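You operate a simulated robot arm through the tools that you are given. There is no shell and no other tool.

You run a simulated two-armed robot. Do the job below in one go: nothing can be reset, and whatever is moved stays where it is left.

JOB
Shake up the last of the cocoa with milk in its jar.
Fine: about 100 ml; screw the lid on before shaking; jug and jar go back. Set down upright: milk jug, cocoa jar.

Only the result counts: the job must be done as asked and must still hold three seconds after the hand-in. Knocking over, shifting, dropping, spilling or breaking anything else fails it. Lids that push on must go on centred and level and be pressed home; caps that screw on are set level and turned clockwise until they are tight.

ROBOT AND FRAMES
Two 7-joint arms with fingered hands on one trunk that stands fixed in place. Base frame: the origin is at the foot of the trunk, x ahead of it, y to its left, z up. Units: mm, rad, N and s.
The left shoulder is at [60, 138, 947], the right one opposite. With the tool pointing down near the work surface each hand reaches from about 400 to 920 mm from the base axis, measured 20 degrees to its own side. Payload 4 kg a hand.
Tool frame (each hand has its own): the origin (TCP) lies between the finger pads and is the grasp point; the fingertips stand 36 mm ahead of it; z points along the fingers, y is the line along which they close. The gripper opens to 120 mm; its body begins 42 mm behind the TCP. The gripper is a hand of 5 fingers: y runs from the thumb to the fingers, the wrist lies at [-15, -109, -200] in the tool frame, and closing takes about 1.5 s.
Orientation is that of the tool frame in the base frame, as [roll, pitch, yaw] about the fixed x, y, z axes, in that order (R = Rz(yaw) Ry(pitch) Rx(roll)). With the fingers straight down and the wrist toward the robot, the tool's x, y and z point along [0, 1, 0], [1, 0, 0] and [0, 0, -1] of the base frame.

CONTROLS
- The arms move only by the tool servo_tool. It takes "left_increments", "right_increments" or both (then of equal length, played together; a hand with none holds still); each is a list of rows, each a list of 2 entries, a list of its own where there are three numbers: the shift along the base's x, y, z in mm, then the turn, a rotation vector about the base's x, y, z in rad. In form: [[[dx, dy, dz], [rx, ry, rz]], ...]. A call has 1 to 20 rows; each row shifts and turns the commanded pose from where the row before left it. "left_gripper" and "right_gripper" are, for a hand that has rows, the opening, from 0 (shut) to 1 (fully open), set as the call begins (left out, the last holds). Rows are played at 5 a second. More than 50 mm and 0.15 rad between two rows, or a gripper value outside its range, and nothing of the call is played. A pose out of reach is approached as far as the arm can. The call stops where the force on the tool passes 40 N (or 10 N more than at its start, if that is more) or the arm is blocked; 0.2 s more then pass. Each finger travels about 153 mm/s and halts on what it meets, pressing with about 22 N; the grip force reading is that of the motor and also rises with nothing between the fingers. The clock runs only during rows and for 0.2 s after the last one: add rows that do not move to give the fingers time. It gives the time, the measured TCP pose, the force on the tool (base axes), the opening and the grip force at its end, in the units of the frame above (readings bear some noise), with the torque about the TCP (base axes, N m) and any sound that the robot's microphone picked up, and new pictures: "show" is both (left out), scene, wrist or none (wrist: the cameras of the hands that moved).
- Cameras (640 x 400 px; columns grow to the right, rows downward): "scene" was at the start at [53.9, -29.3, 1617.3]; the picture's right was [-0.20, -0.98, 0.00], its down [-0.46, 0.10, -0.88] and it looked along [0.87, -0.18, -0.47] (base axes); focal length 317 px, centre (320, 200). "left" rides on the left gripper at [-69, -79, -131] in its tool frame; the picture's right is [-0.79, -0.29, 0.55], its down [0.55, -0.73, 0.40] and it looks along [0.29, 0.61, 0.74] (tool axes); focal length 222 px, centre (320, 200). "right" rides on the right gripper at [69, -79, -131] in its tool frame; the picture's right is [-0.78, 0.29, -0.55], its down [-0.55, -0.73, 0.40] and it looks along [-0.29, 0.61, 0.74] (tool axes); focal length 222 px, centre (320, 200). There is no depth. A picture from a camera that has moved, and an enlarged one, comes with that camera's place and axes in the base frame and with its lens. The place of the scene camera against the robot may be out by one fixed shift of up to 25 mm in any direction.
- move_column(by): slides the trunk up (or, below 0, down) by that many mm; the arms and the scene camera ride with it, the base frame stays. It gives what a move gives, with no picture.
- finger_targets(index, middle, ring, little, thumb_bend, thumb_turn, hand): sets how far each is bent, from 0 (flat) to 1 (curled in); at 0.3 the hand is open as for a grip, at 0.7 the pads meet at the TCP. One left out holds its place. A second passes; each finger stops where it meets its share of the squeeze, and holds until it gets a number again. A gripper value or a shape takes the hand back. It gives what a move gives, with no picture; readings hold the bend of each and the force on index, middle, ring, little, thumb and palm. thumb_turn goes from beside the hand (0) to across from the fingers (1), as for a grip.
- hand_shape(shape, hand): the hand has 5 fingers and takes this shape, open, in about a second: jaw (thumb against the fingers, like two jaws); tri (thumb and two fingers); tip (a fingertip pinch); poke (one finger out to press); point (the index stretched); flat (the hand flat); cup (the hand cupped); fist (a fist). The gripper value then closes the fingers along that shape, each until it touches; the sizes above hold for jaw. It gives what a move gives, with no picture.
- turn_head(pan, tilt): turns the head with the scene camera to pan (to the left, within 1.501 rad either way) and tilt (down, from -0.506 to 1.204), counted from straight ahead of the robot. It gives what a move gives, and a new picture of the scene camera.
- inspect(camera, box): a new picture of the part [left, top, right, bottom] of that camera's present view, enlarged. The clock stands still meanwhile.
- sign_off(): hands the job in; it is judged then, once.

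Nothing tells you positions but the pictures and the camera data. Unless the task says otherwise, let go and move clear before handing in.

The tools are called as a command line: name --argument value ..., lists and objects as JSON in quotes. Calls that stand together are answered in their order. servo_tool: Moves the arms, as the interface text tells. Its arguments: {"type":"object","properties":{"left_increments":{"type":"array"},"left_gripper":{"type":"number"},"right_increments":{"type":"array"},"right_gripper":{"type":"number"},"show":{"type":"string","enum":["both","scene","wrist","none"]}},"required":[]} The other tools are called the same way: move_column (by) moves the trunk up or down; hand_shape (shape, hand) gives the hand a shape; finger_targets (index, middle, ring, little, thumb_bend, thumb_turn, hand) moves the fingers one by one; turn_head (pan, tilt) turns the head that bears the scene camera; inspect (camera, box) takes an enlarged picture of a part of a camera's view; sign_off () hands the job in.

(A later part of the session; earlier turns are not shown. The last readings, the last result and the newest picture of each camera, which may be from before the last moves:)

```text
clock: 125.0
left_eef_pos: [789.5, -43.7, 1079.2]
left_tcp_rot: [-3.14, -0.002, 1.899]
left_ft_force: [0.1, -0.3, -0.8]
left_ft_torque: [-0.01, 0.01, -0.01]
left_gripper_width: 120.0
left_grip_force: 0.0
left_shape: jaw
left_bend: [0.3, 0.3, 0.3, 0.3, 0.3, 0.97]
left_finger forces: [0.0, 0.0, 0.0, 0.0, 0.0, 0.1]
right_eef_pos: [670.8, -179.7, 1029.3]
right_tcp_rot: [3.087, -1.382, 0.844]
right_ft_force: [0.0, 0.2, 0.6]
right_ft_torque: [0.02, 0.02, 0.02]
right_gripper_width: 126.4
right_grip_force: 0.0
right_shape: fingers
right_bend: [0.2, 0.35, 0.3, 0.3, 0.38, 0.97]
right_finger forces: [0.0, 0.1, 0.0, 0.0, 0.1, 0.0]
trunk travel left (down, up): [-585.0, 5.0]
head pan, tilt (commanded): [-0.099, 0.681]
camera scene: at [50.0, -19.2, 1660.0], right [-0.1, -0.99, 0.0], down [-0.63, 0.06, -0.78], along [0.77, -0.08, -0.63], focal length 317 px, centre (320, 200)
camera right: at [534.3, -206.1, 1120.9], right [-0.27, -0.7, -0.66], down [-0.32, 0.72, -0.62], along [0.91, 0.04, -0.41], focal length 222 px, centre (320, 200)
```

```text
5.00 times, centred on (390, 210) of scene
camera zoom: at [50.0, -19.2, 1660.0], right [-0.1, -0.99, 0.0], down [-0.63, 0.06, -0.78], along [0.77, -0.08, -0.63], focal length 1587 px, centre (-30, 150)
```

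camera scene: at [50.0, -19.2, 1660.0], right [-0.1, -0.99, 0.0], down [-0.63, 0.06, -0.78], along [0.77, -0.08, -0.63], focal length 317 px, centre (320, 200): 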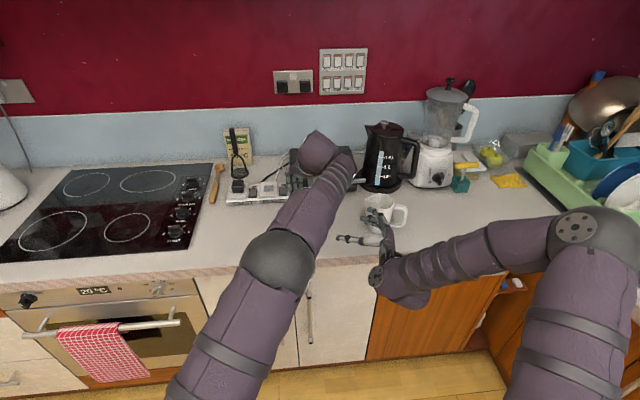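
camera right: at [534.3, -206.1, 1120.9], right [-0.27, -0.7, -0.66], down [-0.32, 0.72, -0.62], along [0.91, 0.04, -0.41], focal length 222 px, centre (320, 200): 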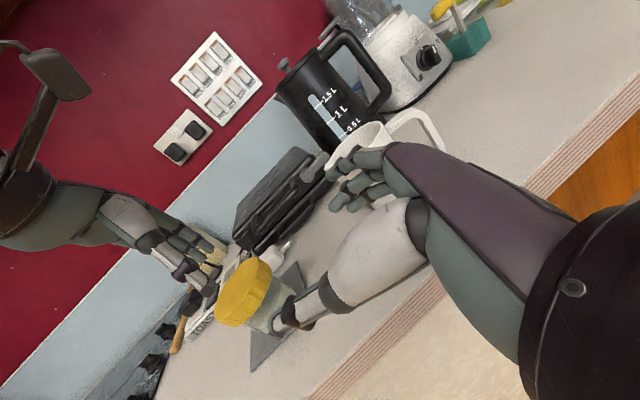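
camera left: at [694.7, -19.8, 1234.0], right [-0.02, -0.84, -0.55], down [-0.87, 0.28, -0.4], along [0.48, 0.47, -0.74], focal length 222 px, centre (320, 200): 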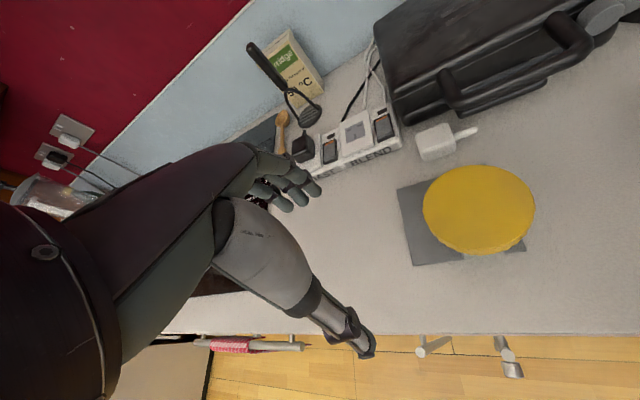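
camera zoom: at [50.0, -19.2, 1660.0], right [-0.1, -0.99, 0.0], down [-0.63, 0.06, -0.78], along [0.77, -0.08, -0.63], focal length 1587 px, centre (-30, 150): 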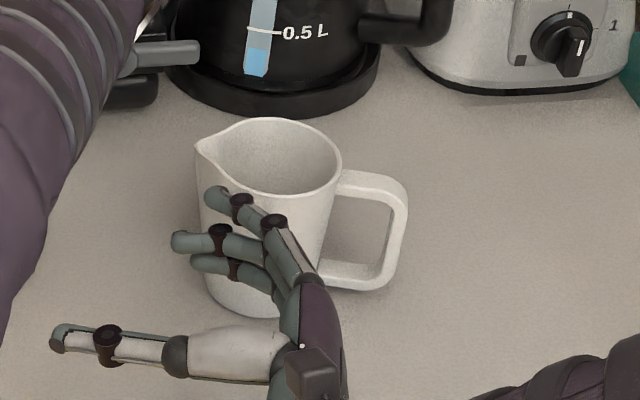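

The jug is still upright and in place, and the right hand is clear. I shift the left hand to centre on the lid and lower it to grip again.

servo_tool --left_increments '[[[-2.5, 6.4, -5], [0, 0, 0]], [[0, 0, -15], [0, 0, 0]], [[0, 0, -15], [0, 0, 0]], [[0, 0, -12], [0, 0, 0]], [[0, 0, -8], [0, 0, 0]], [[0, 0, -4], [0, 0, 0]], [[0, 0, 0], [0, 0, 0]]]' --left_gripper 1.0 --show "none"

inspect --camera "left" --box '[220, 140, 440, 360]'

inspect --camera "right" --box '[170, 180, 310, 340]'

```text
clock: 126.6
left_eef_pos: [784.7, -35.1, 1020.2]
left_tcp_rot: [-3.14, 0.001, 1.9]
left_ft_force: [0.1, 0.1, 1.1]
left_ft_torque: [-0.03, -0.01, 0.0]
left_gripper_width: 120.0
left_grip_force: 0.1
left_shape: jaw
left_bend: [0.3, 0.3, 0.3, 0.3, 0.3, 0.97]
left_finger forces: [0.0, 0.0, 0.0, 0.1, 0.1, 0.0]
right_eef_pos: [672.7, -179.4, 1029.3]
right_tcp_rot: [3.079, -1.381, 0.852]
right_ft_force: [-0.2, 0.3, 0.2]
right_ft_torque: [-0.01, -0.01, -0.02]
right_gripper_width: 126.5
right_grip_force: 0.0
right_shape: fingers
right_bend: [0.2, 0.35, 0.3, 0.3, 0.38, 0.97]
right_finger forces: [0.0, 0.0, 0.0, 0.0, 0.1, 0.1]
trunk travel left (down, up): [-585.0, 5.0]
head pan, tilt (commanded): [-0.099, 0.681]
```

```text
1.82 times, centred on (330, 250) of left
camera zoom: at [732.4, -124.8, 1150.9], right [-0.02, -0.84, -0.55], down [-0.87, 0.28, -0.4], along [0.49, 0.47, -0.74], focal length 404 px, centre (302, 109)
```

zoom: 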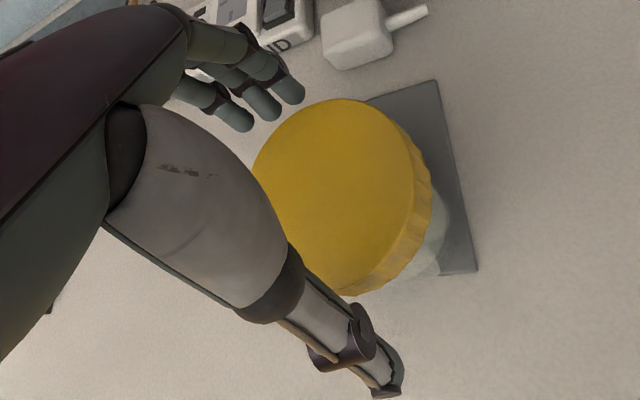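

```text
2.50 times, centred on (240, 260) of right
camera zoom: at [534.5, -206.0, 1120.9], right [-0.27, -0.7, -0.67], down [-0.31, 0.72, -0.62], along [0.91, 0.04, -0.41], focal length 555 px, centre (520, 50)
```

zoom: 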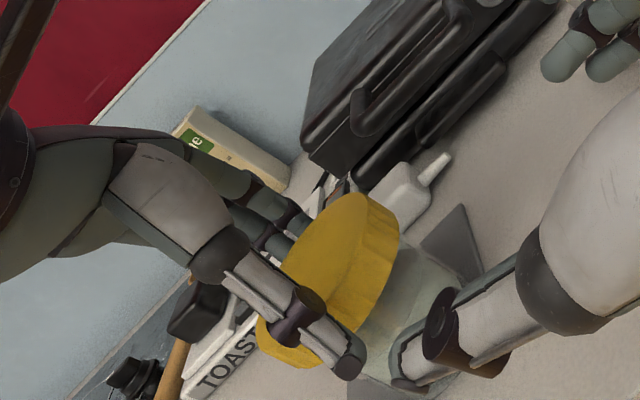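

Centred. I close on the lid and bring in the ring finger as before.

servo_tool --left_increments '[[[0, 0, 0], [0, 0, 0]], [[0, 0, 0], [0, 0, 0]], [[0, 0, 0], [0, 0, 0]], [[0, 0, 0], [0, 0, 0]], [[0, 0, 0], [0, 0, 0]], [[0, 0, 0], [0, 0, 0]]]' --left_gripper 0.0 --show "none"

finger_targets --hand "left" --ring 0.7

inspect --camera "right" --box '[170, 180, 310, 340]'

```text
clock: 128.0
left_eef_pos: [785.1, -34.4, 1019.8]
left_tcp_rot: [-3.14, 0.0, 1.901]
left_ft_force: [-1.3, 0.5, -0.7]
left_ft_torque: [0.01, 0.09, -0.02]
left_gripper_width: 77.3
left_grip_force: 22.5
left_shape: jaw
left_bend: [0.36, 0.4, 0.42, 0.67, 0.46, 1.0]
left_finger forces: [11.6, 5.0, 0.1, 0.0, 18.7, 0.0]
right_eef_pos: [672.6, -180.5, 1029.8]
right_tcp_rot: [3.077, -1.382, 0.854]
right_ft_force: [0.5, 0.6, -0.2]
right_ft_torque: [-0.03, 0.01, -0.01]
right_gripper_width: 126.4
right_grip_force: 0.0
right_shape: fingers
right_bend: [0.2, 0.35, 0.3, 0.3, 0.38, 0.97]
right_finger forces: [0.1, 0.0, 0.1, 0.0, 0.1, 0.1]
trunk travel left (down, up): [-585.0, 5.0]
head pan, tilt (commanded): [-0.099, 0.681]
```

```text
clock: 129.0
left_eef_pos: [785.1, -33.2, 1020.3]
left_tcp_rot: [-3.14, -0.001, 1.9]
left_ft_force: [-1.3, 0.7, -0.4]
left_ft_torque: [0.05, 0.04, -0.04]
left_gripper_width: 76.3
left_grip_force: 22.6
left_shape: fingers
left_bend: [0.36, 0.4, 0.57, 0.67, 0.46, 0.99]
left_finger forces: [10.5, 5.0, 5.3, 0.0, 23.0, 0.0]
right_eef_pos: [672.4, -179.4, 1028.3]
right_tcp_rot: [3.075, -1.382, 0.855]
right_ft_force: [0.1, -0.4, 0.5]
right_ft_torque: [0.03, 0.03, 0.02]
right_gripper_width: 126.4
right_grip_force: 0.1
right_shape: fingers
right_bend: [0.2, 0.35, 0.3, 0.3, 0.38, 0.97]
right_finger forces: [0.0, 0.0, 0.1, 0.1, 0.0, 0.0]
trunk travel left (down, up): [-585.0, 5.0]
head pan, tilt (commanded): [-0.099, 0.681]
```

```text
2.50 times, centred on (240, 260) of right
camera zoom: at [534.5, -206.0, 1120.9], right [-0.27, -0.7, -0.67], down [-0.31, 0.72, -0.62], along [0.91, 0.04, -0.41], focal length 555 px, centre (520, 50)
```

zoom: 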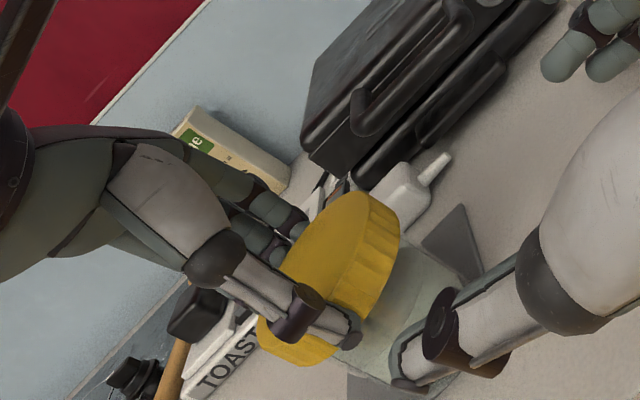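

Gripped. I press down slightly and turn clockwise, watching torque and reach.

servo_tool --left_increments '[[[0, 0, -1], [0, 0, 0]], [[0, 0, 0], [0, 0, -0.12]], [[0, 0, 0], [0, 0, -0.12]], [[0, 0, 0], [0, 0, -0.12]], [[0, 0, 0], [0, 0, 0]]]' --show "none"

servo_tool --left_increments '[[[0, 0, 0], [0, 0, -0.12]], [[0, 0, 0], [0, 0, -0.12]], [[0, 0, 0], [0, 0, -0.12]], [[0, 0, 0], [0, 0, 0]]]' --show "none"

inspect --camera "right" --box '[170, 180, 310, 340]'

```text
clock: 130.2
left_eef_pos: [785.0, -33.6, 1019.4]
left_tcp_rot: [-3.14, 0.0, 1.54]
left_ft_force: [-0.2, -1.2, 1.6]
left_ft_torque: [-0.07, 0.0, 0.02]
left_gripper_width: 76.0
left_grip_force: 21.3
left_shape: fingers
left_bend: [0.36, 0.4, 0.57, 0.67, 0.46, 0.98]
left_finger forces: [10.9, 4.7, 4.9, 0.0, 22.0, 0.0]
right_eef_pos: [671.5, -181.3, 1029.0]
right_tcp_rot: [3.086, -1.381, 0.846]
right_ft_force: [0.0, -1.3, -0.2]
right_ft_torque: [0.0, 0.0, 0.0]
right_gripper_width: 126.4
right_grip_force: 0.1
right_shape: fingers
right_bend: [0.2, 0.35, 0.3, 0.3, 0.38, 0.97]
right_finger forces: [0.0, 0.1, 0.0, 0.0, 0.1, 0.0]
trunk travel left (down, up): [-585.0, 5.0]
head pan, tilt (commanded): [-0.099, 0.681]
```

```text
clock: 131.2
left_eef_pos: [785.4, -34.9, 1018.6]
left_tcp_rot: [-3.14, 0.001, 1.181]
left_ft_force: [0.4, -1.9, -0.4]
left_ft_torque: [-0.03, -0.03, 0.0]
left_gripper_width: 76.4
left_grip_force: 21.2
left_shape: fingers
left_bend: [0.36, 0.4, 0.57, 0.67, 0.46, 0.98]
left_finger forces: [11.3, 4.9, 5.3, 0.0, 21.6, 0.1]
right_eef_pos: [672.5, -180.4, 1028.9]
right_tcp_rot: [3.085, -1.382, 0.846]
right_ft_force: [-1.2, 0.0, 0.0]
right_ft_torque: [0.01, -0.05, 0.0]
right_gripper_width: 126.1
right_grip_force: 0.0
right_shape: fingers
right_bend: [0.2, 0.35, 0.3, 0.3, 0.38, 0.97]
right_finger forces: [0.0, 0.0, 0.1, 0.1, 0.0, 0.0]
trunk travel left (down, up): [-585.0, 5.0]
head pan, tilt (commanded): [-0.099, 0.681]
```

```text
2.50 times, centred on (240, 260) of right
camera zoom: at [534.6, -206.2, 1120.8], right [-0.27, -0.7, -0.67], down [-0.31, 0.72, -0.62], along [0.91, 0.04, -0.41], focal length 555 px, centre (520, 50)
```

zoom: 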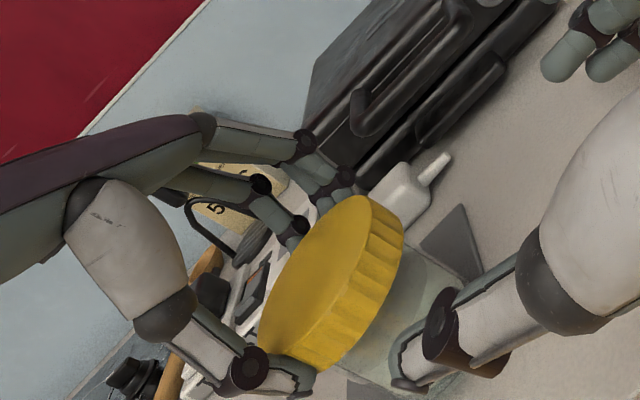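

Torque is near zero, so I test engagement: lift 5 mm and see whether the jar's weight comes along.

servo_tool --left_increments '[[[0, 0, 2], [0, 0, 0]], [[0, 0, 3], [0, 0, 0]], [[0, 0, 0], [0, 0, 0]], [[0, 0, 0], [0, 0, 0]]]' --show "none"

inspect --camera "right" --box '[200, 220, 300, 330]'

inspect --camera "scene" --box '[284, 198, 350, 246]'

```text
clock: 132.2
left_eef_pos: [784.6, -35.5, 1023.3]
left_tcp_rot: [-3.139, 0.0, 1.181]
left_ft_force: [-0.4, 0.7, -3.2]
left_ft_torque: [0.02, -0.03, -0.01]
left_gripper_width: 76.2
left_grip_force: 21.0
left_shape: fingers
left_bend: [0.36, 0.4, 0.57, 0.67, 0.46, 0.98]
left_finger forces: [11.0, 4.6, 5.4, 0.1, 22.0, 0.0]
right_eef_pos: [671.6, -179.2, 1028.4]
right_tcp_rot: [3.08, -1.383, 0.852]
right_ft_force: [-0.1, -0.8, -0.4]
right_ft_torque: [0.01, 0.02, 0.0]
right_gripper_width: 126.2
right_grip_force: 0.2
right_shape: fingers
right_bend: [0.2, 0.35, 0.3, 0.3, 0.38, 0.97]
right_finger forces: [0.1, 0.0, 0.0, 0.0, 0.0, 0.0]
trunk travel left (down, up): [-585.0, 5.0]
head pan, tilt (commanded): [-0.099, 0.681]
```

```text
3.64 times, centred on (250, 275) of right
camera zoom: at [534.7, -206.0, 1120.8], right [-0.27, -0.7, -0.67], down [-0.32, 0.72, -0.62], along [0.91, 0.04, -0.41], focal length 808 px, centre (574, -73)
```

zoom: 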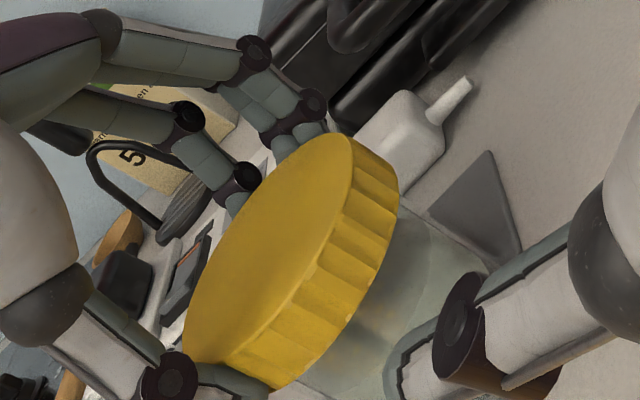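

```text
8.33 times, centred on (317, 222) of scene
camera zoom: at [50.4, -19.2, 1660.0], right [-0.1, -1.0, 0.0], down [-0.63, 0.06, -0.78], along [0.77, -0.08, -0.63], focal length 2645 px, centre (345, 17)
```

zoom: 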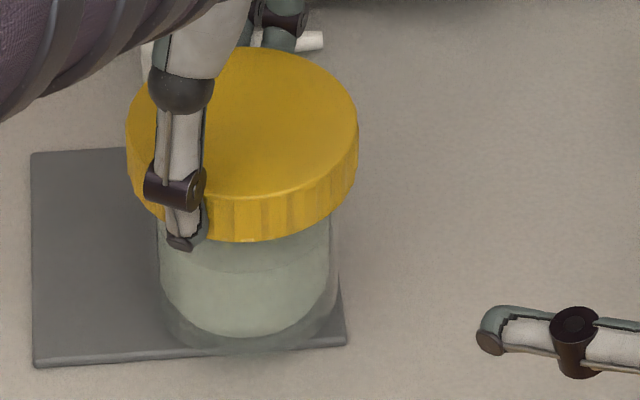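

The full weight (about 3.2 N) hangs from the lid, so the threads are engaged. I lift the jar by its lid another 70 mm so the right hand can grip the lower body freely in the air.

servo_tool --left_increments '[[[0, 0, 6], [0, 0, 0]], [[0, 0, 10], [0, 0, 0]], [[0, 0, 12], [0, 0, 0]], [[0, 0, 12], [0, 0, 0]], [[0, 0, 12], [0, 0, 0]], [[0, 0, 10], [0, 0, 0]], [[0, 0, 8], [0, 0, 0]], [[0, 0, 0], [0, 0, 0]], [[0, 0, 0], [0, 0, 0]]]' --show "both"

inspect --camera "scene" --box '[280, 170, 350, 250]'

inspect --camera "right" --box '[170, 180, 310, 340]'

```text
clock: 134.2
left_eef_pos: [784.8, -34.8, 1093.6]
left_tcp_rot: [-3.14, 0.001, 1.178]
left_ft_force: [-0.7, -0.2, -3.8]
left_ft_torque: [0.03, -0.01, -0.02]
left_gripper_width: 76.3
left_grip_force: 21.3
left_shape: fingers
left_bend: [0.36, 0.4, 0.57, 0.67, 0.46, 0.98]
left_finger forces: [11.2, 4.7, 5.4, 0.0, 21.8, 0.0]
right_eef_pos: [672.6, -180.7, 1030.1]
right_tcp_rot: [3.09, -1.382, 0.841]
right_ft_force: [0.3, -0.8, -0.1]
right_ft_torque: [-0.02, 0.01, -0.01]
right_gripper_width: 126.5
right_grip_force: 0.1
right_shape: fingers
right_bend: [0.2, 0.35, 0.3, 0.3, 0.38, 0.97]
right_finger forces: [0.0, 0.0, 0.1, 0.1, 0.1, 0.0]
trunk travel left (down, up): [-585.0, 5.0]
head pan, tilt (commanded): [-0.099, 0.681]
camera scene: at [50.3, -19.2, 1660.0], right [-0.1, -1.0, 0.0], down [-0.63, 0.06, -0.78], along [0.77, -0.08, -0.63], focal length 317 px, centre (320, 200)
camera left: at [684.5, -68.9, 1224.7], right [-0.57, -0.61, -0.55], down [-0.47, 0.79, -0.4], along [0.67, 0.03, -0.74], focal length 222 px, centre (320, 200)
```

scene: 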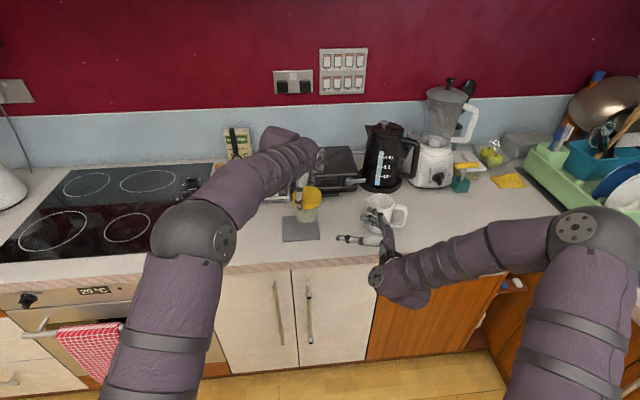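
left: 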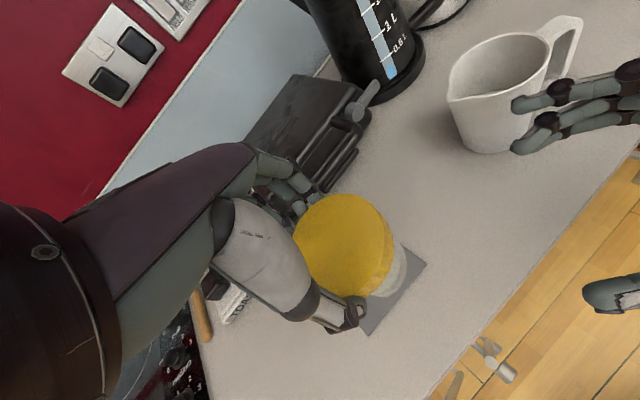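

```text
5.00 times, centred on (315, 210) of scene
camera zoom: at [50.3, -19.2, 1660.0], right [-0.1, -1.0, 0.0], down [-0.63, 0.06, -0.78], along [0.77, -0.08, -0.63], focal length 1587 px, centre (345, 150)
```

zoom: 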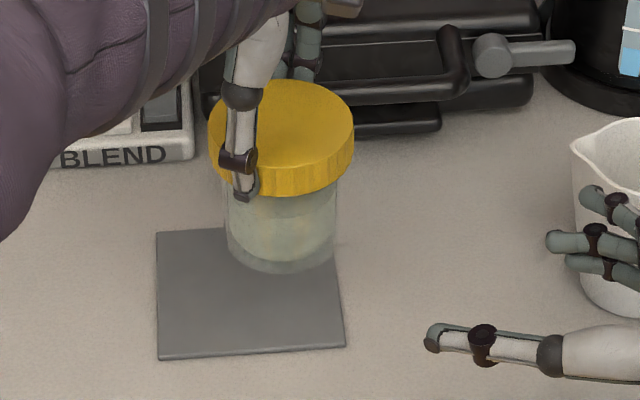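

```text
2.50 times, centred on (240, 260) of right
camera zoom: at [534.7, -206.0, 1120.8], right [-0.27, -0.7, -0.67], down [-0.32, 0.72, -0.62], along [0.91, 0.04, -0.41], focal length 555 px, centre (520, 50)
```

zoom: 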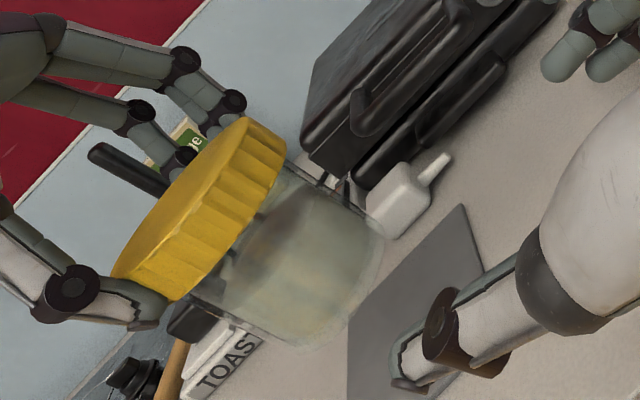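

The jar hangs steady from its lid with the mat left undisturbed. I level the right hand, open it, and line up about 140 mm short of the jar's lower body.

servo_tool --right_increments '[[[0, 8, -4], [0.0665, -0.0665, 0]], [[1, 10, -8], [0.0665, -0.0665, 0]], [[1, 10, -8], [0, 0, 0]], [[0, 0, 0], [0, 0, 0]], [[0, 0, 0], [0, 0, 0]], [[0, 0, 0], [0, 0, 0]]]' --right_gripper 1.0 --show "wrist"

inspect --camera "right" --box '[150, 170, 350, 370]'

inspect --camera "scene" --box '[280, 170, 400, 260]'

```text
clock: 135.6
left_eef_pos: [785.1, -34.7, 1094.3]
left_tcp_rot: [-3.139, 0.001, 1.181]
left_ft_force: [-0.7, -0.3, -3.8]
left_ft_torque: [0.03, -0.03, 0.02]
left_gripper_width: 76.4
left_grip_force: 21.6
left_shape: fingers
left_bend: [0.36, 0.4, 0.57, 0.67, 0.46, 0.98]
left_finger forces: [11.1, 4.7, 5.3, 0.0, 21.8, 0.1]
right_eef_pos: [674.3, -153.0, 1009.8]
right_tcp_rot: [1.55, -1.559, 2.379]
right_ft_force: [-0.1, -0.1, -0.3]
right_ft_torque: [0.0, -0.03, -0.02]
right_gripper_width: 119.8
right_grip_force: 0.0
right_shape: jaw
right_bend: [0.3, 0.3, 0.3, 0.3, 0.3, 0.97]
right_finger forces: [0.0, 0.0, 0.1, 0.0, 0.1, 0.1]
trunk travel left (down, up): [-585.0, 5.0]
head pan, tilt (commanded): [-0.099, 0.681]
camera right: at [525.8, -189.0, 1077.2], right [-0.17, -0.6, -0.78], down [-0.24, 0.8, -0.56], along [0.96, 0.09, -0.28], focal length 222 px, centre (320, 200)
```

right: 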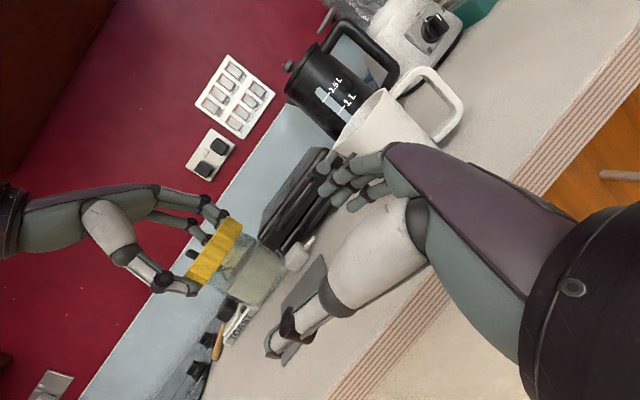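

```text
2.00 times, centred on (250, 270) of right
camera zoom: at [525.8, -189.0, 1077.2], right [-0.17, -0.6, -0.78], down [-0.24, 0.8, -0.56], along [0.96, 0.09, -0.28], focal length 444 px, centre (460, 60)
```

zoom: 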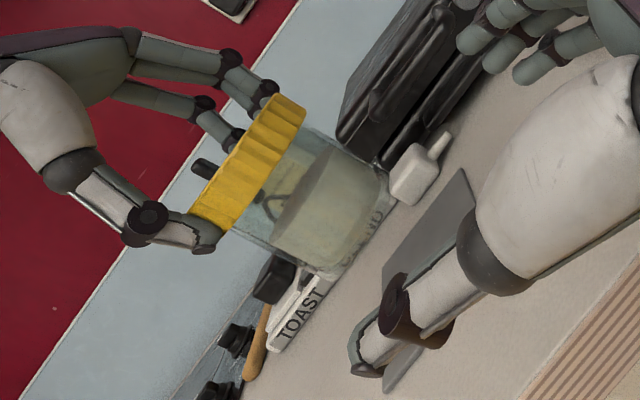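

```text
4.44 times, centred on (340, 215) of scene
camera zoom: at [50.4, -19.2, 1660.0], right [-0.1, -1.0, 0.0], down [-0.63, 0.06, -0.78], along [0.77, -0.08, -0.63], focal length 1411 px, centre (231, 133)
```

zoom: 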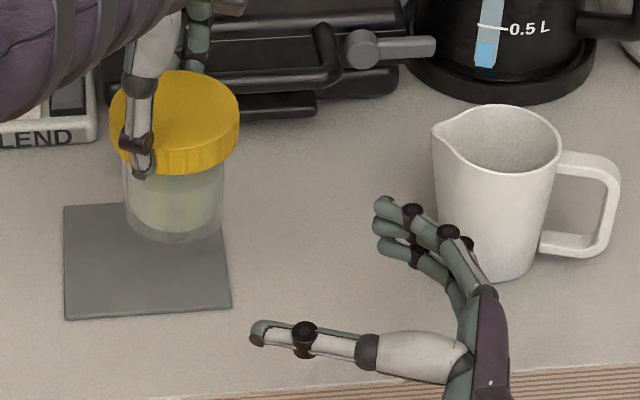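

The jar is exactly in line, 160 mm ahead. I advance 100 mm and check the clearances.

servo_tool --right_increments '[[[14.1, 14.1, 0], [0, 0, 0]], [[14.1, 14.1, 0], [0, 0, 0]], [[14.1, 14.1, 0], [0, 0, 0]], [[14.1, 14.1, 0], [0, 0, 0]], [[14.1, 14.1, 0], [0, 0, 0]], [[0, 0, 0], [0, 0, 0]]]' --right_gripper 1.0 --show "none"

inspect --camera "right" --box '[130, 120, 380, 370]'

inspect --camera "scene" --box '[270, 165, 370, 250]'

```text
clock: 137.0
left_eef_pos: [785.2, -35.2, 1094.6]
left_tcp_rot: [-3.139, -0.001, 1.18]
left_ft_force: [0.2, 0.0, -2.8]
left_ft_torque: [0.04, 0.01, 0.02]
left_gripper_width: 76.5
left_grip_force: 21.7
left_shape: fingers
left_bend: [0.36, 0.4, 0.57, 0.67, 0.46, 0.98]
left_finger forces: [11.1, 4.7, 5.5, 0.1, 21.9, 0.0]
right_eef_pos: [744.2, -82.7, 1007.4]
right_tcp_rot: [1.644, -1.56, 2.284]
right_ft_force: [0.7, 0.4, -0.1]
right_ft_torque: [-0.02, 0.02, -0.03]
right_gripper_width: 119.7
right_grip_force: 0.1
right_shape: jaw
right_bend: [0.3, 0.3, 0.3, 0.3, 0.3, 0.97]
right_finger forces: [0.0, 0.0, 0.0, 0.1, 0.1, 0.0]
trunk travel left (down, up): [-585.0, 5.0]
head pan, tilt (commanded): [-0.099, 0.681]
```

```text
1.60 times, centred on (255, 245) of right
camera zoom: at [595.7, -119.0, 1076.2], right [-0.17, -0.6, -0.78], down [-0.24, 0.8, -0.56], along [0.96, 0.09, -0.28], focal length 355 px, centre (424, 128)
```

zoom: 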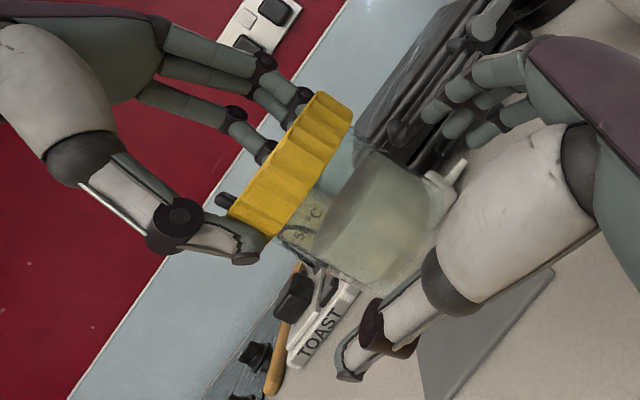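

```text
4.71 times, centred on (320, 208) of scene
camera zoom: at [50.2, -19.4, 1660.0], right [-0.1, -0.99, 0.0], down [-0.63, 0.06, -0.78], along [0.77, -0.08, -0.63], focal length 1494 px, centre (320, 165)
```

zoom: 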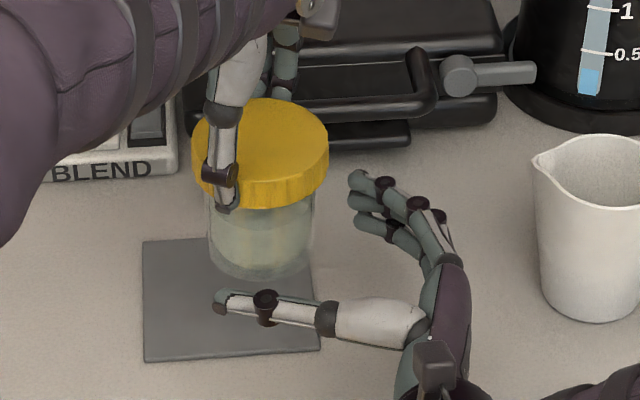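

Clear and centred. I advance the last 48 mm so the jar's lower body is between thumb and fingers.

servo_tool --right_increments '[[[12, 12, 1], [0, 0, 0]], [[12, 12, 1], [0, 0, 0]], [[10, 10, 0], [0, 0, 0]], [[0, 0, 0], [0, 0, 0]]]' --right_gripper 1.0 --show "none"

inspect --camera "right" --box '[130, 120, 380, 370]'

inspect --camera "scene" --box '[270, 165, 370, 250]'

```text
clock: 138.0
left_eef_pos: [785.7, -35.0, 1094.0]
left_tcp_rot: [-3.139, 0.001, 1.179]
left_ft_force: [-0.3, 0.2, -3.4]
left_ft_torque: [0.03, 0.01, -0.03]
left_gripper_width: 76.6
left_grip_force: 21.6
left_shape: fingers
left_bend: [0.36, 0.4, 0.57, 0.67, 0.46, 0.98]
left_finger forces: [11.1, 4.7, 5.4, 0.1, 21.9, 0.1]
right_eef_pos: [777.4, -46.6, 1009.4]
right_tcp_rot: [1.525, -1.56, 2.404]
right_ft_force: [-0.1, -0.7, -0.9]
right_ft_torque: [-0.01, -0.03, 0.01]
right_gripper_width: 119.7
right_grip_force: 0.2
right_shape: jaw
right_bend: [0.3, 0.3, 0.3, 0.3, 0.3, 0.97]
right_finger forces: [0.0, 0.0, 0.0, 0.1, 0.0, 0.0]
trunk travel left (down, up): [-585.0, 5.0]
head pan, tilt (commanded): [-0.099, 0.681]
```

```text
1.60 times, centred on (255, 245) of right
camera zoom: at [628.9, -84.0, 1077.6], right [-0.17, -0.6, -0.78], down [-0.24, 0.8, -0.56], along [0.96, 0.09, -0.28], focal length 355 px, centre (424, 128)
```

zoom: 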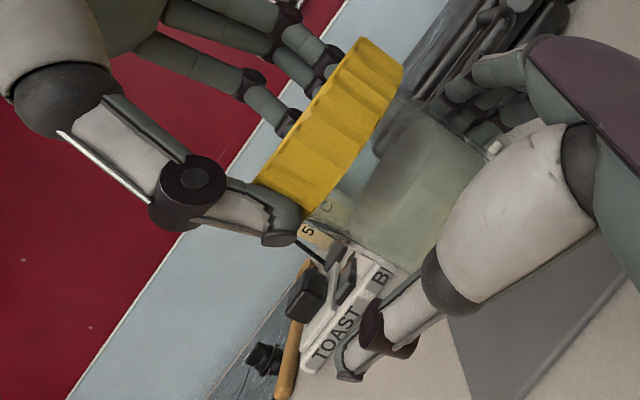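

```text
4.71 times, centred on (320, 208) of scene
camera zoom: at [50.3, -19.3, 1660.0], right [-0.1, -0.99, 0.0], down [-0.63, 0.06, -0.78], along [0.77, -0.08, -0.63], focal length 1494 px, centre (320, 165)
```

zoom: 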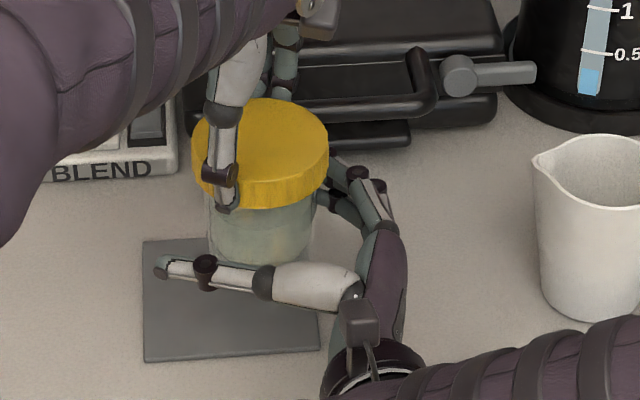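

In position. I close the right hand on the jar body.

servo_tool --right_increments '[[[0, 0, 0], [0, 0, 0]], [[0, 0, 0], [0, 0, 0]], [[0, 0, 0], [0, 0, 0]], [[0, 0, 0], [0, 0, 0]], [[0, 0, 0], [0, 0, 0]], [[0, 0, 0], [0, 0, 0]]]' --right_gripper 0.0 --show "none"

inspect --camera "scene" --box '[270, 165, 370, 250]'

inspect --camera "right" --box '[130, 120, 380, 370]'

```text
clock: 139.4
left_eef_pos: [785.2, -35.4, 1093.8]
left_tcp_rot: [-3.141, -0.001, 1.181]
left_ft_force: [1.7, -2.2, -3.1]
left_ft_torque: [-0.09, -0.18, 0.02]
left_gripper_width: 76.1
left_grip_force: 21.9
left_shape: fingers
left_bend: [0.36, 0.4, 0.57, 0.67, 0.46, 0.98]
left_finger forces: [12.1, 5.1, 5.4, 0.0, 20.8, 0.0]
right_eef_pos: [777.2, -47.7, 1008.6]
right_tcp_rot: [1.601, -1.559, 2.33]
right_ft_force: [-2.3, 3.1, 0.7]
right_ft_torque: [-0.04, -0.02, 0.01]
right_gripper_width: 53.3
right_grip_force: 21.9
right_shape: jaw
right_bend: [0.45, 0.48, 0.51, 0.71, 0.63, 1.0]
right_finger forces: [9.9, 5.8, 0.0, 0.1, 17.6, 0.0]
trunk travel left (down, up): [-585.0, 5.0]
head pan, tilt (commanded): [-0.099, 0.681]
```

```text
4.71 times, centred on (320, 208) of scene
camera zoom: at [50.4, -19.2, 1660.0], right [-0.1, -1.0, 0.0], down [-0.63, 0.06, -0.78], along [0.77, -0.08, -0.63], focal length 1494 px, centre (320, 165)
```

zoom: 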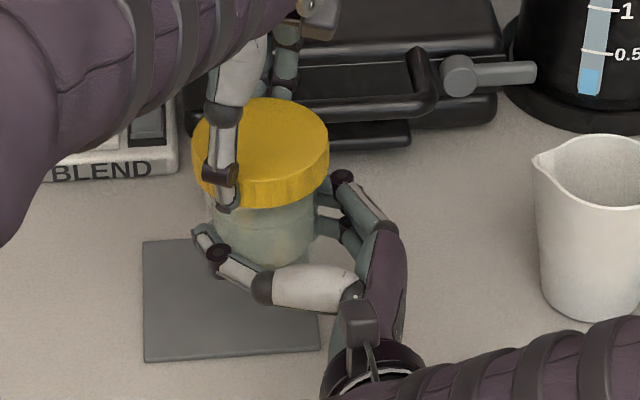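

```text
1.60 times, centred on (255, 245) of right
camera zoom: at [628.7, -83.7, 1077.6], right [-0.17, -0.6, -0.78], down [-0.24, 0.8, -0.56], along [0.96, 0.09, -0.28], focal length 355 px, centre (424, 128)
```

zoom: 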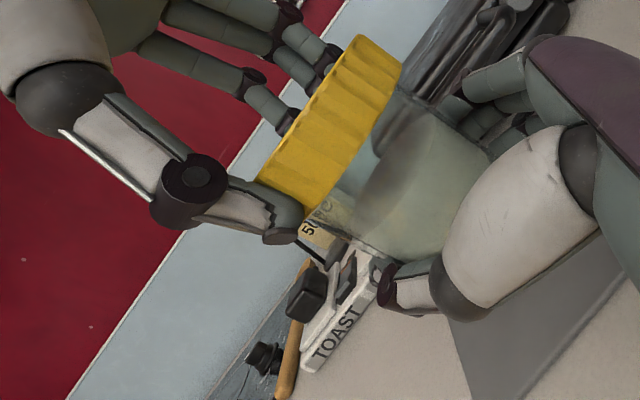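

Right hand holds the jar (about 17 N). I add ring and little fingers for a firm hold against turning.

finger_targets --hand "right" --ring 0.75 --little 0.95

inspect --camera "scene" --box '[270, 165, 370, 250]'

```text
clock: 140.4
left_eef_pos: [784.8, -35.3, 1094.2]
left_tcp_rot: [-3.141, 0.0, 1.18]
left_ft_force: [2.4, -2.4, -3.7]
left_ft_torque: [-0.11, -0.19, 0.0]
left_gripper_width: 76.3
left_grip_force: 21.7
left_shape: fingers
left_bend: [0.36, 0.4, 0.57, 0.67, 0.46, 0.98]
left_finger forces: [12.3, 5.2, 5.4, 0.0, 20.6, 0.0]
right_eef_pos: [776.9, -47.1, 1009.2]
right_tcp_rot: [1.537, -1.558, 2.392]
right_ft_force: [-2.5, 2.9, 0.5]
right_ft_torque: [-0.06, -0.02, 0.05]
right_gripper_width: 48.7
right_grip_force: 16.8
right_shape: fingers
right_bend: [0.45, 0.48, 0.75, 0.95, 0.63, 1.0]
right_finger forces: [9.7, 5.8, 0.0, 0.0, 18.0, 0.0]
trunk travel left (down, up): [-585.0, 5.0]
head pan, tilt (commanded): [-0.099, 0.681]
```

```text
4.71 times, centred on (320, 208) of scene
camera zoom: at [50.4, -19.2, 1660.0], right [-0.1, -1.0, 0.0], down [-0.63, 0.06, -0.78], along [0.77, -0.08, -0.63], focal length 1494 px, centre (320, 165)
```

zoom: 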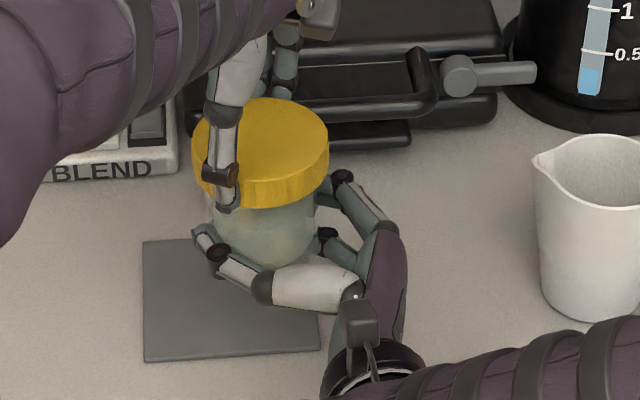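

The ring and little fingers close below the jar's base; this hand's finger row sits lower than I assumed. I reopen, raise the right hand 17 mm, and grip again.

servo_tool --right_increments '[[[0, 0, 0], [0, 0, 0]], [[0, 0, 0], [0, 0, 0]], [[0, 0, 0], [0, 0, 0]], [[0, 0, 0], [0, 0, 0]], [[0, 0, 0], [0, 0, 0]], [[0, 0, 6], [0, 0, 0]], [[0, 0, 6], [0, 0, 0]], [[0, 0, 5], [0, 0, 0]], [[0, 0, 0], [0, 0, 0]]]' --right_gripper 1.0 --show "none"

servo_tool --right_increments '[[[0, 0, 0], [0, 0, 0]], [[0, 0, 0], [0, 0, 0]], [[0, 0, 0], [0, 0, 0]], [[0, 0, 0], [0, 0, 0]], [[0, 0, 0], [0, 0, 0]], [[0, 0, 0], [0, 0, 0]]]' --right_gripper 0.0 --show "none"

finger_targets --hand "right" --ring 0.75

inspect --camera "scene" --box '[270, 165, 370, 250]'

```text
clock: 142.4
left_eef_pos: [783.4, -34.4, 1093.5]
left_tcp_rot: [-3.139, 0.001, 1.18]
left_ft_force: [-0.2, 0.8, -2.9]
left_ft_torque: [0.05, -0.02, -0.02]
left_gripper_width: 76.3
left_grip_force: 21.8
left_shape: fingers
left_bend: [0.36, 0.41, 0.57, 0.67, 0.46, 0.98]
left_finger forces: [11.1, 4.7, 5.5, 0.1, 22.0, 0.0]
right_eef_pos: [778.9, -46.8, 1026.9]
right_tcp_rot: [1.589, -1.558, 2.343]
right_ft_force: [0.0, 0.6, 0.5]
right_ft_torque: [-0.01, 0.0, -0.02]
right_gripper_width: 119.8
right_grip_force: 0.1
right_shape: jaw
right_bend: [0.3, 0.3, 0.3, 0.3, 0.3, 0.97]
right_finger forces: [0.0, 0.1, 0.1, 0.0, 0.1, 0.0]
trunk travel left (down, up): [-585.0, 5.0]
head pan, tilt (commanded): [-0.099, 0.681]
```

```text
clock: 143.8
left_eef_pos: [784.5, -34.5, 1094.2]
left_tcp_rot: [-3.14, -0.001, 1.18]
left_ft_force: [-0.4, -2.5, -2.5]
left_ft_torque: [-0.07, 0.09, 0.0]
left_gripper_width: 76.3
left_grip_force: 20.8
left_shape: fingers
left_bend: [0.36, 0.41, 0.57, 0.67, 0.46, 0.98]
left_finger forces: [11.5, 4.5, 4.8, 0.0, 21.3, 0.0]
right_eef_pos: [777.4, -46.2, 1026.7]
right_tcp_rot: [1.783, -1.559, 2.148]
right_ft_force: [1.1, 2.3, -0.6]
right_ft_torque: [-0.14, -0.06, 0.04]
right_gripper_width: 50.8
right_grip_force: 22.2
right_shape: jaw
right_bend: [0.46, 0.49, 0.47, 0.71, 0.64, 1.0]
right_finger forces: [10.1, 5.3, 2.4, 1.1, 19.8, 0.1]
trunk travel left (down, up): [-585.0, 5.0]
head pan, tilt (commanded): [-0.099, 0.681]
```

```text
clock: 144.8
left_eef_pos: [785.1, -35.7, 1093.6]
left_tcp_rot: [-3.138, 0.001, 1.18]
left_ft_force: [-1.5, -2.4, -2.8]
left_ft_torque: [0.04, 0.25, 0.01]
left_gripper_width: 76.2
left_grip_force: 21.0
left_shape: fingers
left_bend: [0.36, 0.41, 0.58, 0.67, 0.46, 0.98]
left_finger forces: [11.1, 4.2, 4.7, 0.0, 21.6, 0.0]
right_eef_pos: [779.2, -46.6, 1028.2]
right_tcp_rot: [1.478, -1.559, 2.454]
right_ft_force: [1.1, 2.5, 0.1]
right_ft_torque: [-0.15, -0.2, 0.0]
right_gripper_width: 47.9
right_grip_force: 23.5
right_shape: fingers
right_bend: [0.46, 0.5, 0.56, 0.71, 0.64, 1.0]
right_finger forces: [9.7, 4.8, 8.3, 1.1, 23.2, 0.1]
trunk travel left (down, up): [-585.0, 5.0]
head pan, tilt (commanded): [-0.099, 0.681]
```

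```text
4.71 times, centred on (320, 208) of scene
camera zoom: at [50.4, -19.2, 1660.0], right [-0.1, -1.0, 0.0], down [-0.63, 0.06, -0.78], along [0.77, -0.08, -0.63], focal length 1494 px, centre (320, 165)
```

zoom: 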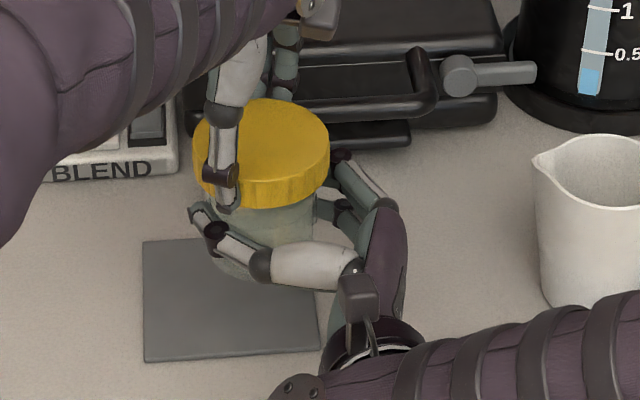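

Solid grip on both ends now. I turn the lid clockwise with the left hand while the right holds the jar.

servo_tool --left_increments '[[[0, 0, 0], [0, 0, -0.1]], [[0, 0, 0], [0, 0, -0.1]], [[0, 0, 0], [0, 0, -0.1]], [[0, 0, 0], [0, 0, 0]]]' --show "none"

servo_tool --left_increments '[[[0, 0, 0], [0, 0, -0.1]], [[0, 0, 0], [0, 0, -0.1]], [[0, 0, 0], [0, 0, -0.1]], [[0, 0, 0], [0, 0, 0]]]' --show "none"

```text
clock: 145.8
left_eef_pos: [785.5, -35.5, 1093.9]
left_tcp_rot: [-3.139, -0.001, 0.88]
left_ft_force: [3.6, -4.3, -5.8]
left_ft_torque: [-0.05, 0.0, 0.06]
left_gripper_width: 76.2
left_grip_force: 21.7
left_shape: fingers
left_bend: [0.36, 0.41, 0.57, 0.67, 0.46, 0.98]
left_finger forces: [12.4, 5.5, 6.1, 0.1, 19.4, 0.0]
right_eef_pos: [777.0, -46.0, 1027.4]
right_tcp_rot: [1.473, -1.559, 2.457]
right_ft_force: [-3.8, 3.7, 1.5]
right_ft_torque: [-0.19, -0.26, 0.01]
right_gripper_width: 47.7
right_grip_force: 23.0
right_shape: fingers
right_bend: [0.47, 0.5, 0.56, 0.71, 0.64, 1.0]
right_finger forces: [8.7, 4.3, 7.5, 0.5, 25.1, 0.1]
trunk travel left (down, up): [-585.0, 5.0]
head pan, tilt (commanded): [-0.099, 0.681]
```

```text
clock: 146.8
left_eef_pos: [786.2, -34.9, 1093.8]
left_tcp_rot: [-3.14, 0.0, 0.58]
left_ft_force: [6.9, -6.5, -7.2]
left_ft_torque: [-0.22, -0.26, 0.11]
left_gripper_width: 76.3
left_grip_force: 24.0
left_shape: fingers
left_bend: [0.35, 0.4, 0.57, 0.67, 0.47, 0.98]
left_finger forces: [13.7, 6.9, 7.7, 0.0, 18.6, 0.1]
right_eef_pos: [777.1, -46.8, 1027.6]
right_tcp_rot: [1.645, -1.559, 2.287]
right_ft_force: [-8.2, 6.8, 3.8]
right_ft_torque: [-0.16, -0.32, 0.03]
right_gripper_width: 48.0
right_grip_force: 24.1
right_shape: fingers
right_bend: [0.47, 0.5, 0.56, 0.71, 0.63, 1.0]
right_finger forces: [8.2, 3.9, 7.3, 0.3, 28.8, 0.1]
trunk travel left (down, up): [-585.0, 5.0]
head pan, tilt (commanded): [-0.099, 0.681]
```

Now there's real engagement: torque and downward pull are rising as the thread draws the lid down. I relieve the side force slightly and keep turning.

servo_tool --left_increments '[[[0.8, -0.8, -0.5], [0, 0, 0]], [[0, 0, 0], [0, 0, -0.1]], [[0.3, -0.3, 0], [0, 0, -0.1]], [[0, 0, 0], [0, 0, 0]]]' --show "none"

servo_tool --left_increments '[[[0.3, -0.3, 0], [0, 0, -0.08]], [[0, 0, 0], [0, 0, -0.08]], [[0, 0, 0], [0, 0, 0]]]' --show "none"

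```text
clock: 147.8
left_eef_pos: [781.5, -40.0, 1087.9]
left_tcp_rot: [-3.126, 0.008, 0.395]
left_ft_force: [15.1, -1.2, 6.4]
left_ft_torque: [0.09, -0.67, 0.1]
left_gripper_width: 76.0
left_grip_force: 26.5
left_shape: fingers
left_bend: [0.35, 0.39, 0.56, 0.67, 0.47, 1.0]
left_finger forces: [11.6, 7.2, 13.3, 0.0, 21.6, 0.0]
left hand out of reach, approached as far as the arm can: row 3
right_eef_pos: [776.6, -47.1, 1025.4]
right_tcp_rot: [1.968, -1.56, 1.962]
right_ft_force: [-15.0, 0.7, -5.5]
right_ft_torque: [-0.19, -0.27, 0.01]
right_gripper_width: 47.5
right_grip_force: 28.2
right_shape: fingers
right_bend: [0.47, 0.51, 0.56, 0.71, 0.62, 1.0]
right_finger forces: [8.3, 3.9, 8.2, 1.7, 33.1, 0.0]
trunk travel left (down, up): [-585.0, 5.0]
head pan, tilt (commanded): [-0.099, 0.681]
```

```text
clock: 148.6
left_eef_pos: [767.1, -49.9, 1087.1]
left_tcp_rot: [3.137, -0.001, 0.216]
left_ft_force: [18.9, -21.6, 4.1]
left_ft_torque: [-1.23, -0.93, 0.25]
left_gripper_width: 76.1
left_grip_force: 29.7
left_shape: fingers
left_bend: [0.32, 0.37, 0.54, 0.66, 0.48, 0.99]
left_finger forces: [17.0, 11.7, 15.2, 0.0, 15.3, 0.0]
left hand out of reach, approached as far as the arm can: row 1, 2
right_eef_pos: [776.3, -42.3, 1026.3]
right_tcp_rot: [1.773, -1.561, 2.164]
right_ft_force: [-18.8, 22.2, -4.6]
right_ft_torque: [-0.05, -0.34, -0.61]
right_gripper_width: 20.0
right_grip_force: 14.7
right_shape: fingers
right_bend: [0.75, 0.54, 0.62, 0.71, 0.72, 1.0]
right_finger forces: [0.0, 0.0, 0.0, 0.4, 29.0, 0.0]
trunk travel left (down, up): [-585.0, 5.0]
head pan, tilt (commanded): [-0.099, 0.681]
```

The left arm ran out of reach again and the jar has been pulled partly out of the right hand; the left still holds the lid. I look carefully before moving.

inspect --camera "scene" --box '[270, 165, 370, 250]'

inspect --camera "right" --box '[130, 120, 380, 370]'

inspect --camera "left" --box '[200, 120, 460, 340]'

```text
4.71 times, centred on (320, 208) of scene
camera zoom: at [50.2, -19.4, 1660.0], right [-0.1, -1.0, 0.0], down [-0.63, 0.06, -0.78], along [0.77, -0.08, -0.63], focal length 1494 px, centre (320, 165)
```

zoom: 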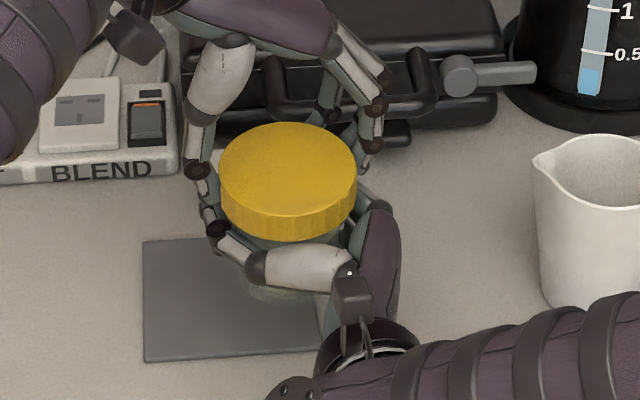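

```text
1.60 times, centred on (255, 245) of right
camera zoom: at [628.3, -80.4, 1095.4], right [-0.17, -0.6, -0.78], down [-0.24, 0.79, -0.56], along [0.95, 0.1, -0.28], focal length 355 px, centre (424, 128)
```

zoom: 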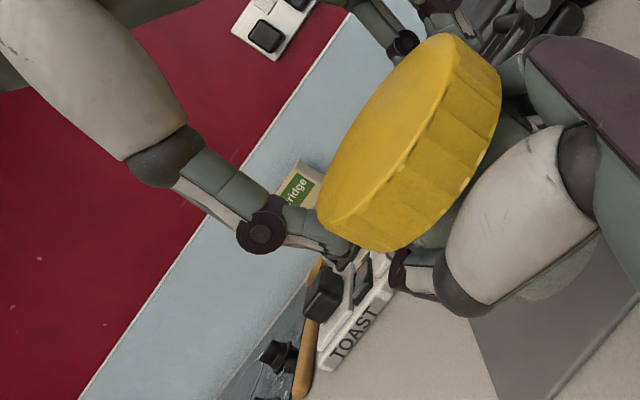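

```text
1.82 times, centred on (330, 230) of left
camera zoom: at [680.7, 13.8, 1218.1], right [-0.83, 0.11, -0.55], down [0.38, 0.83, -0.4], along [0.41, -0.54, -0.73], focal length 404 px, centre (302, 146)
```

zoom: 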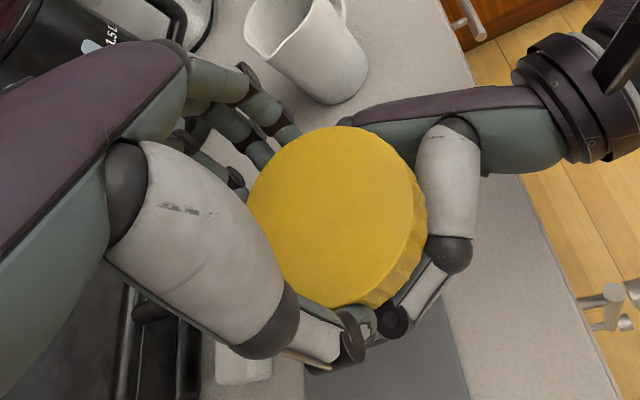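

The jar now sits deep in the right hand against the palm, with its lid skirt just above the fingers. I tighten the right hand around it first so it can't drop when the left lets go.

finger_targets --hand "right" --index 0.8 --middle 0.8 --ring 0.85 --little 0.9 --thumb_bend 0.85

inspect --camera "scene" --box '[270, 165, 370, 250]'

inspect --camera "left" --box '[200, 120, 460, 340]'

```text
clock: 149.6
left_eef_pos: [766.9, -47.3, 1086.7]
left_tcp_rot: [3.138, -0.002, 0.22]
left_ft_force: [10.2, -25.8, 8.2]
left_ft_torque: [-1.22, -0.5, 0.25]
left_gripper_width: 76.3
left_grip_force: 27.3
left_shape: fingers
left_bend: [0.31, 0.37, 0.54, 0.66, 0.5, 0.98]
left_finger forces: [18.7, 11.6, 10.1, 0.0, 14.4, 0.0]
right_eef_pos: [776.8, -45.3, 1025.1]
right_tcp_rot: [1.961, -1.561, 1.974]
right_ft_force: [-9.7, 26.0, -8.6]
right_ft_torque: [-0.28, -0.26, -0.54]
right_gripper_width: 9.7
right_grip_force: 53.8
right_shape: fingers
right_bend: [0.79, 0.75, 0.75, 0.76, 0.78, 1.0]
right_finger forces: [14.7, 12.7, 13.1, 10.7, 56.2, 0.0]
trunk travel left (down, up): [-585.0, 5.0]
head pan, tilt (commanded): [-0.099, 0.681]
```

```text
4.71 times, centred on (320, 208) of scene
camera zoom: at [50.5, -19.2, 1660.0], right [-0.1, -1.0, 0.0], down [-0.63, 0.06, -0.78], along [0.77, -0.08, -0.63], focal length 1494 px, centre (320, 165)
```

zoom: 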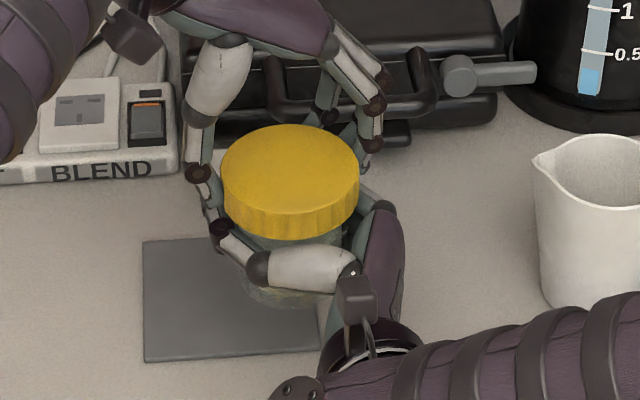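

```text
1.82 times, centred on (330, 230) of left
camera zoom: at [681.2, 15.3, 1218.1], right [-0.83, 0.11, -0.55], down [0.38, 0.84, -0.4], along [0.41, -0.54, -0.73], focal length 404 px, centre (302, 146)
```

zoom: 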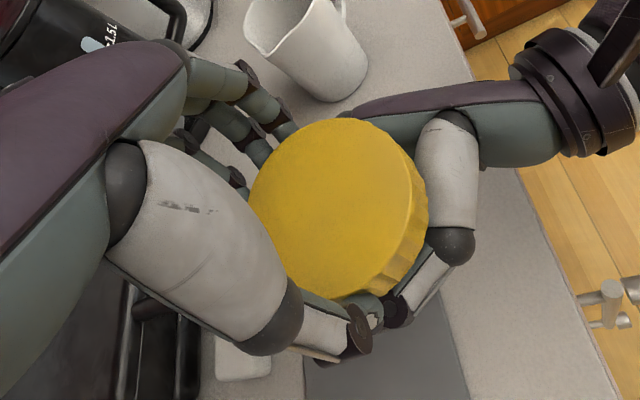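

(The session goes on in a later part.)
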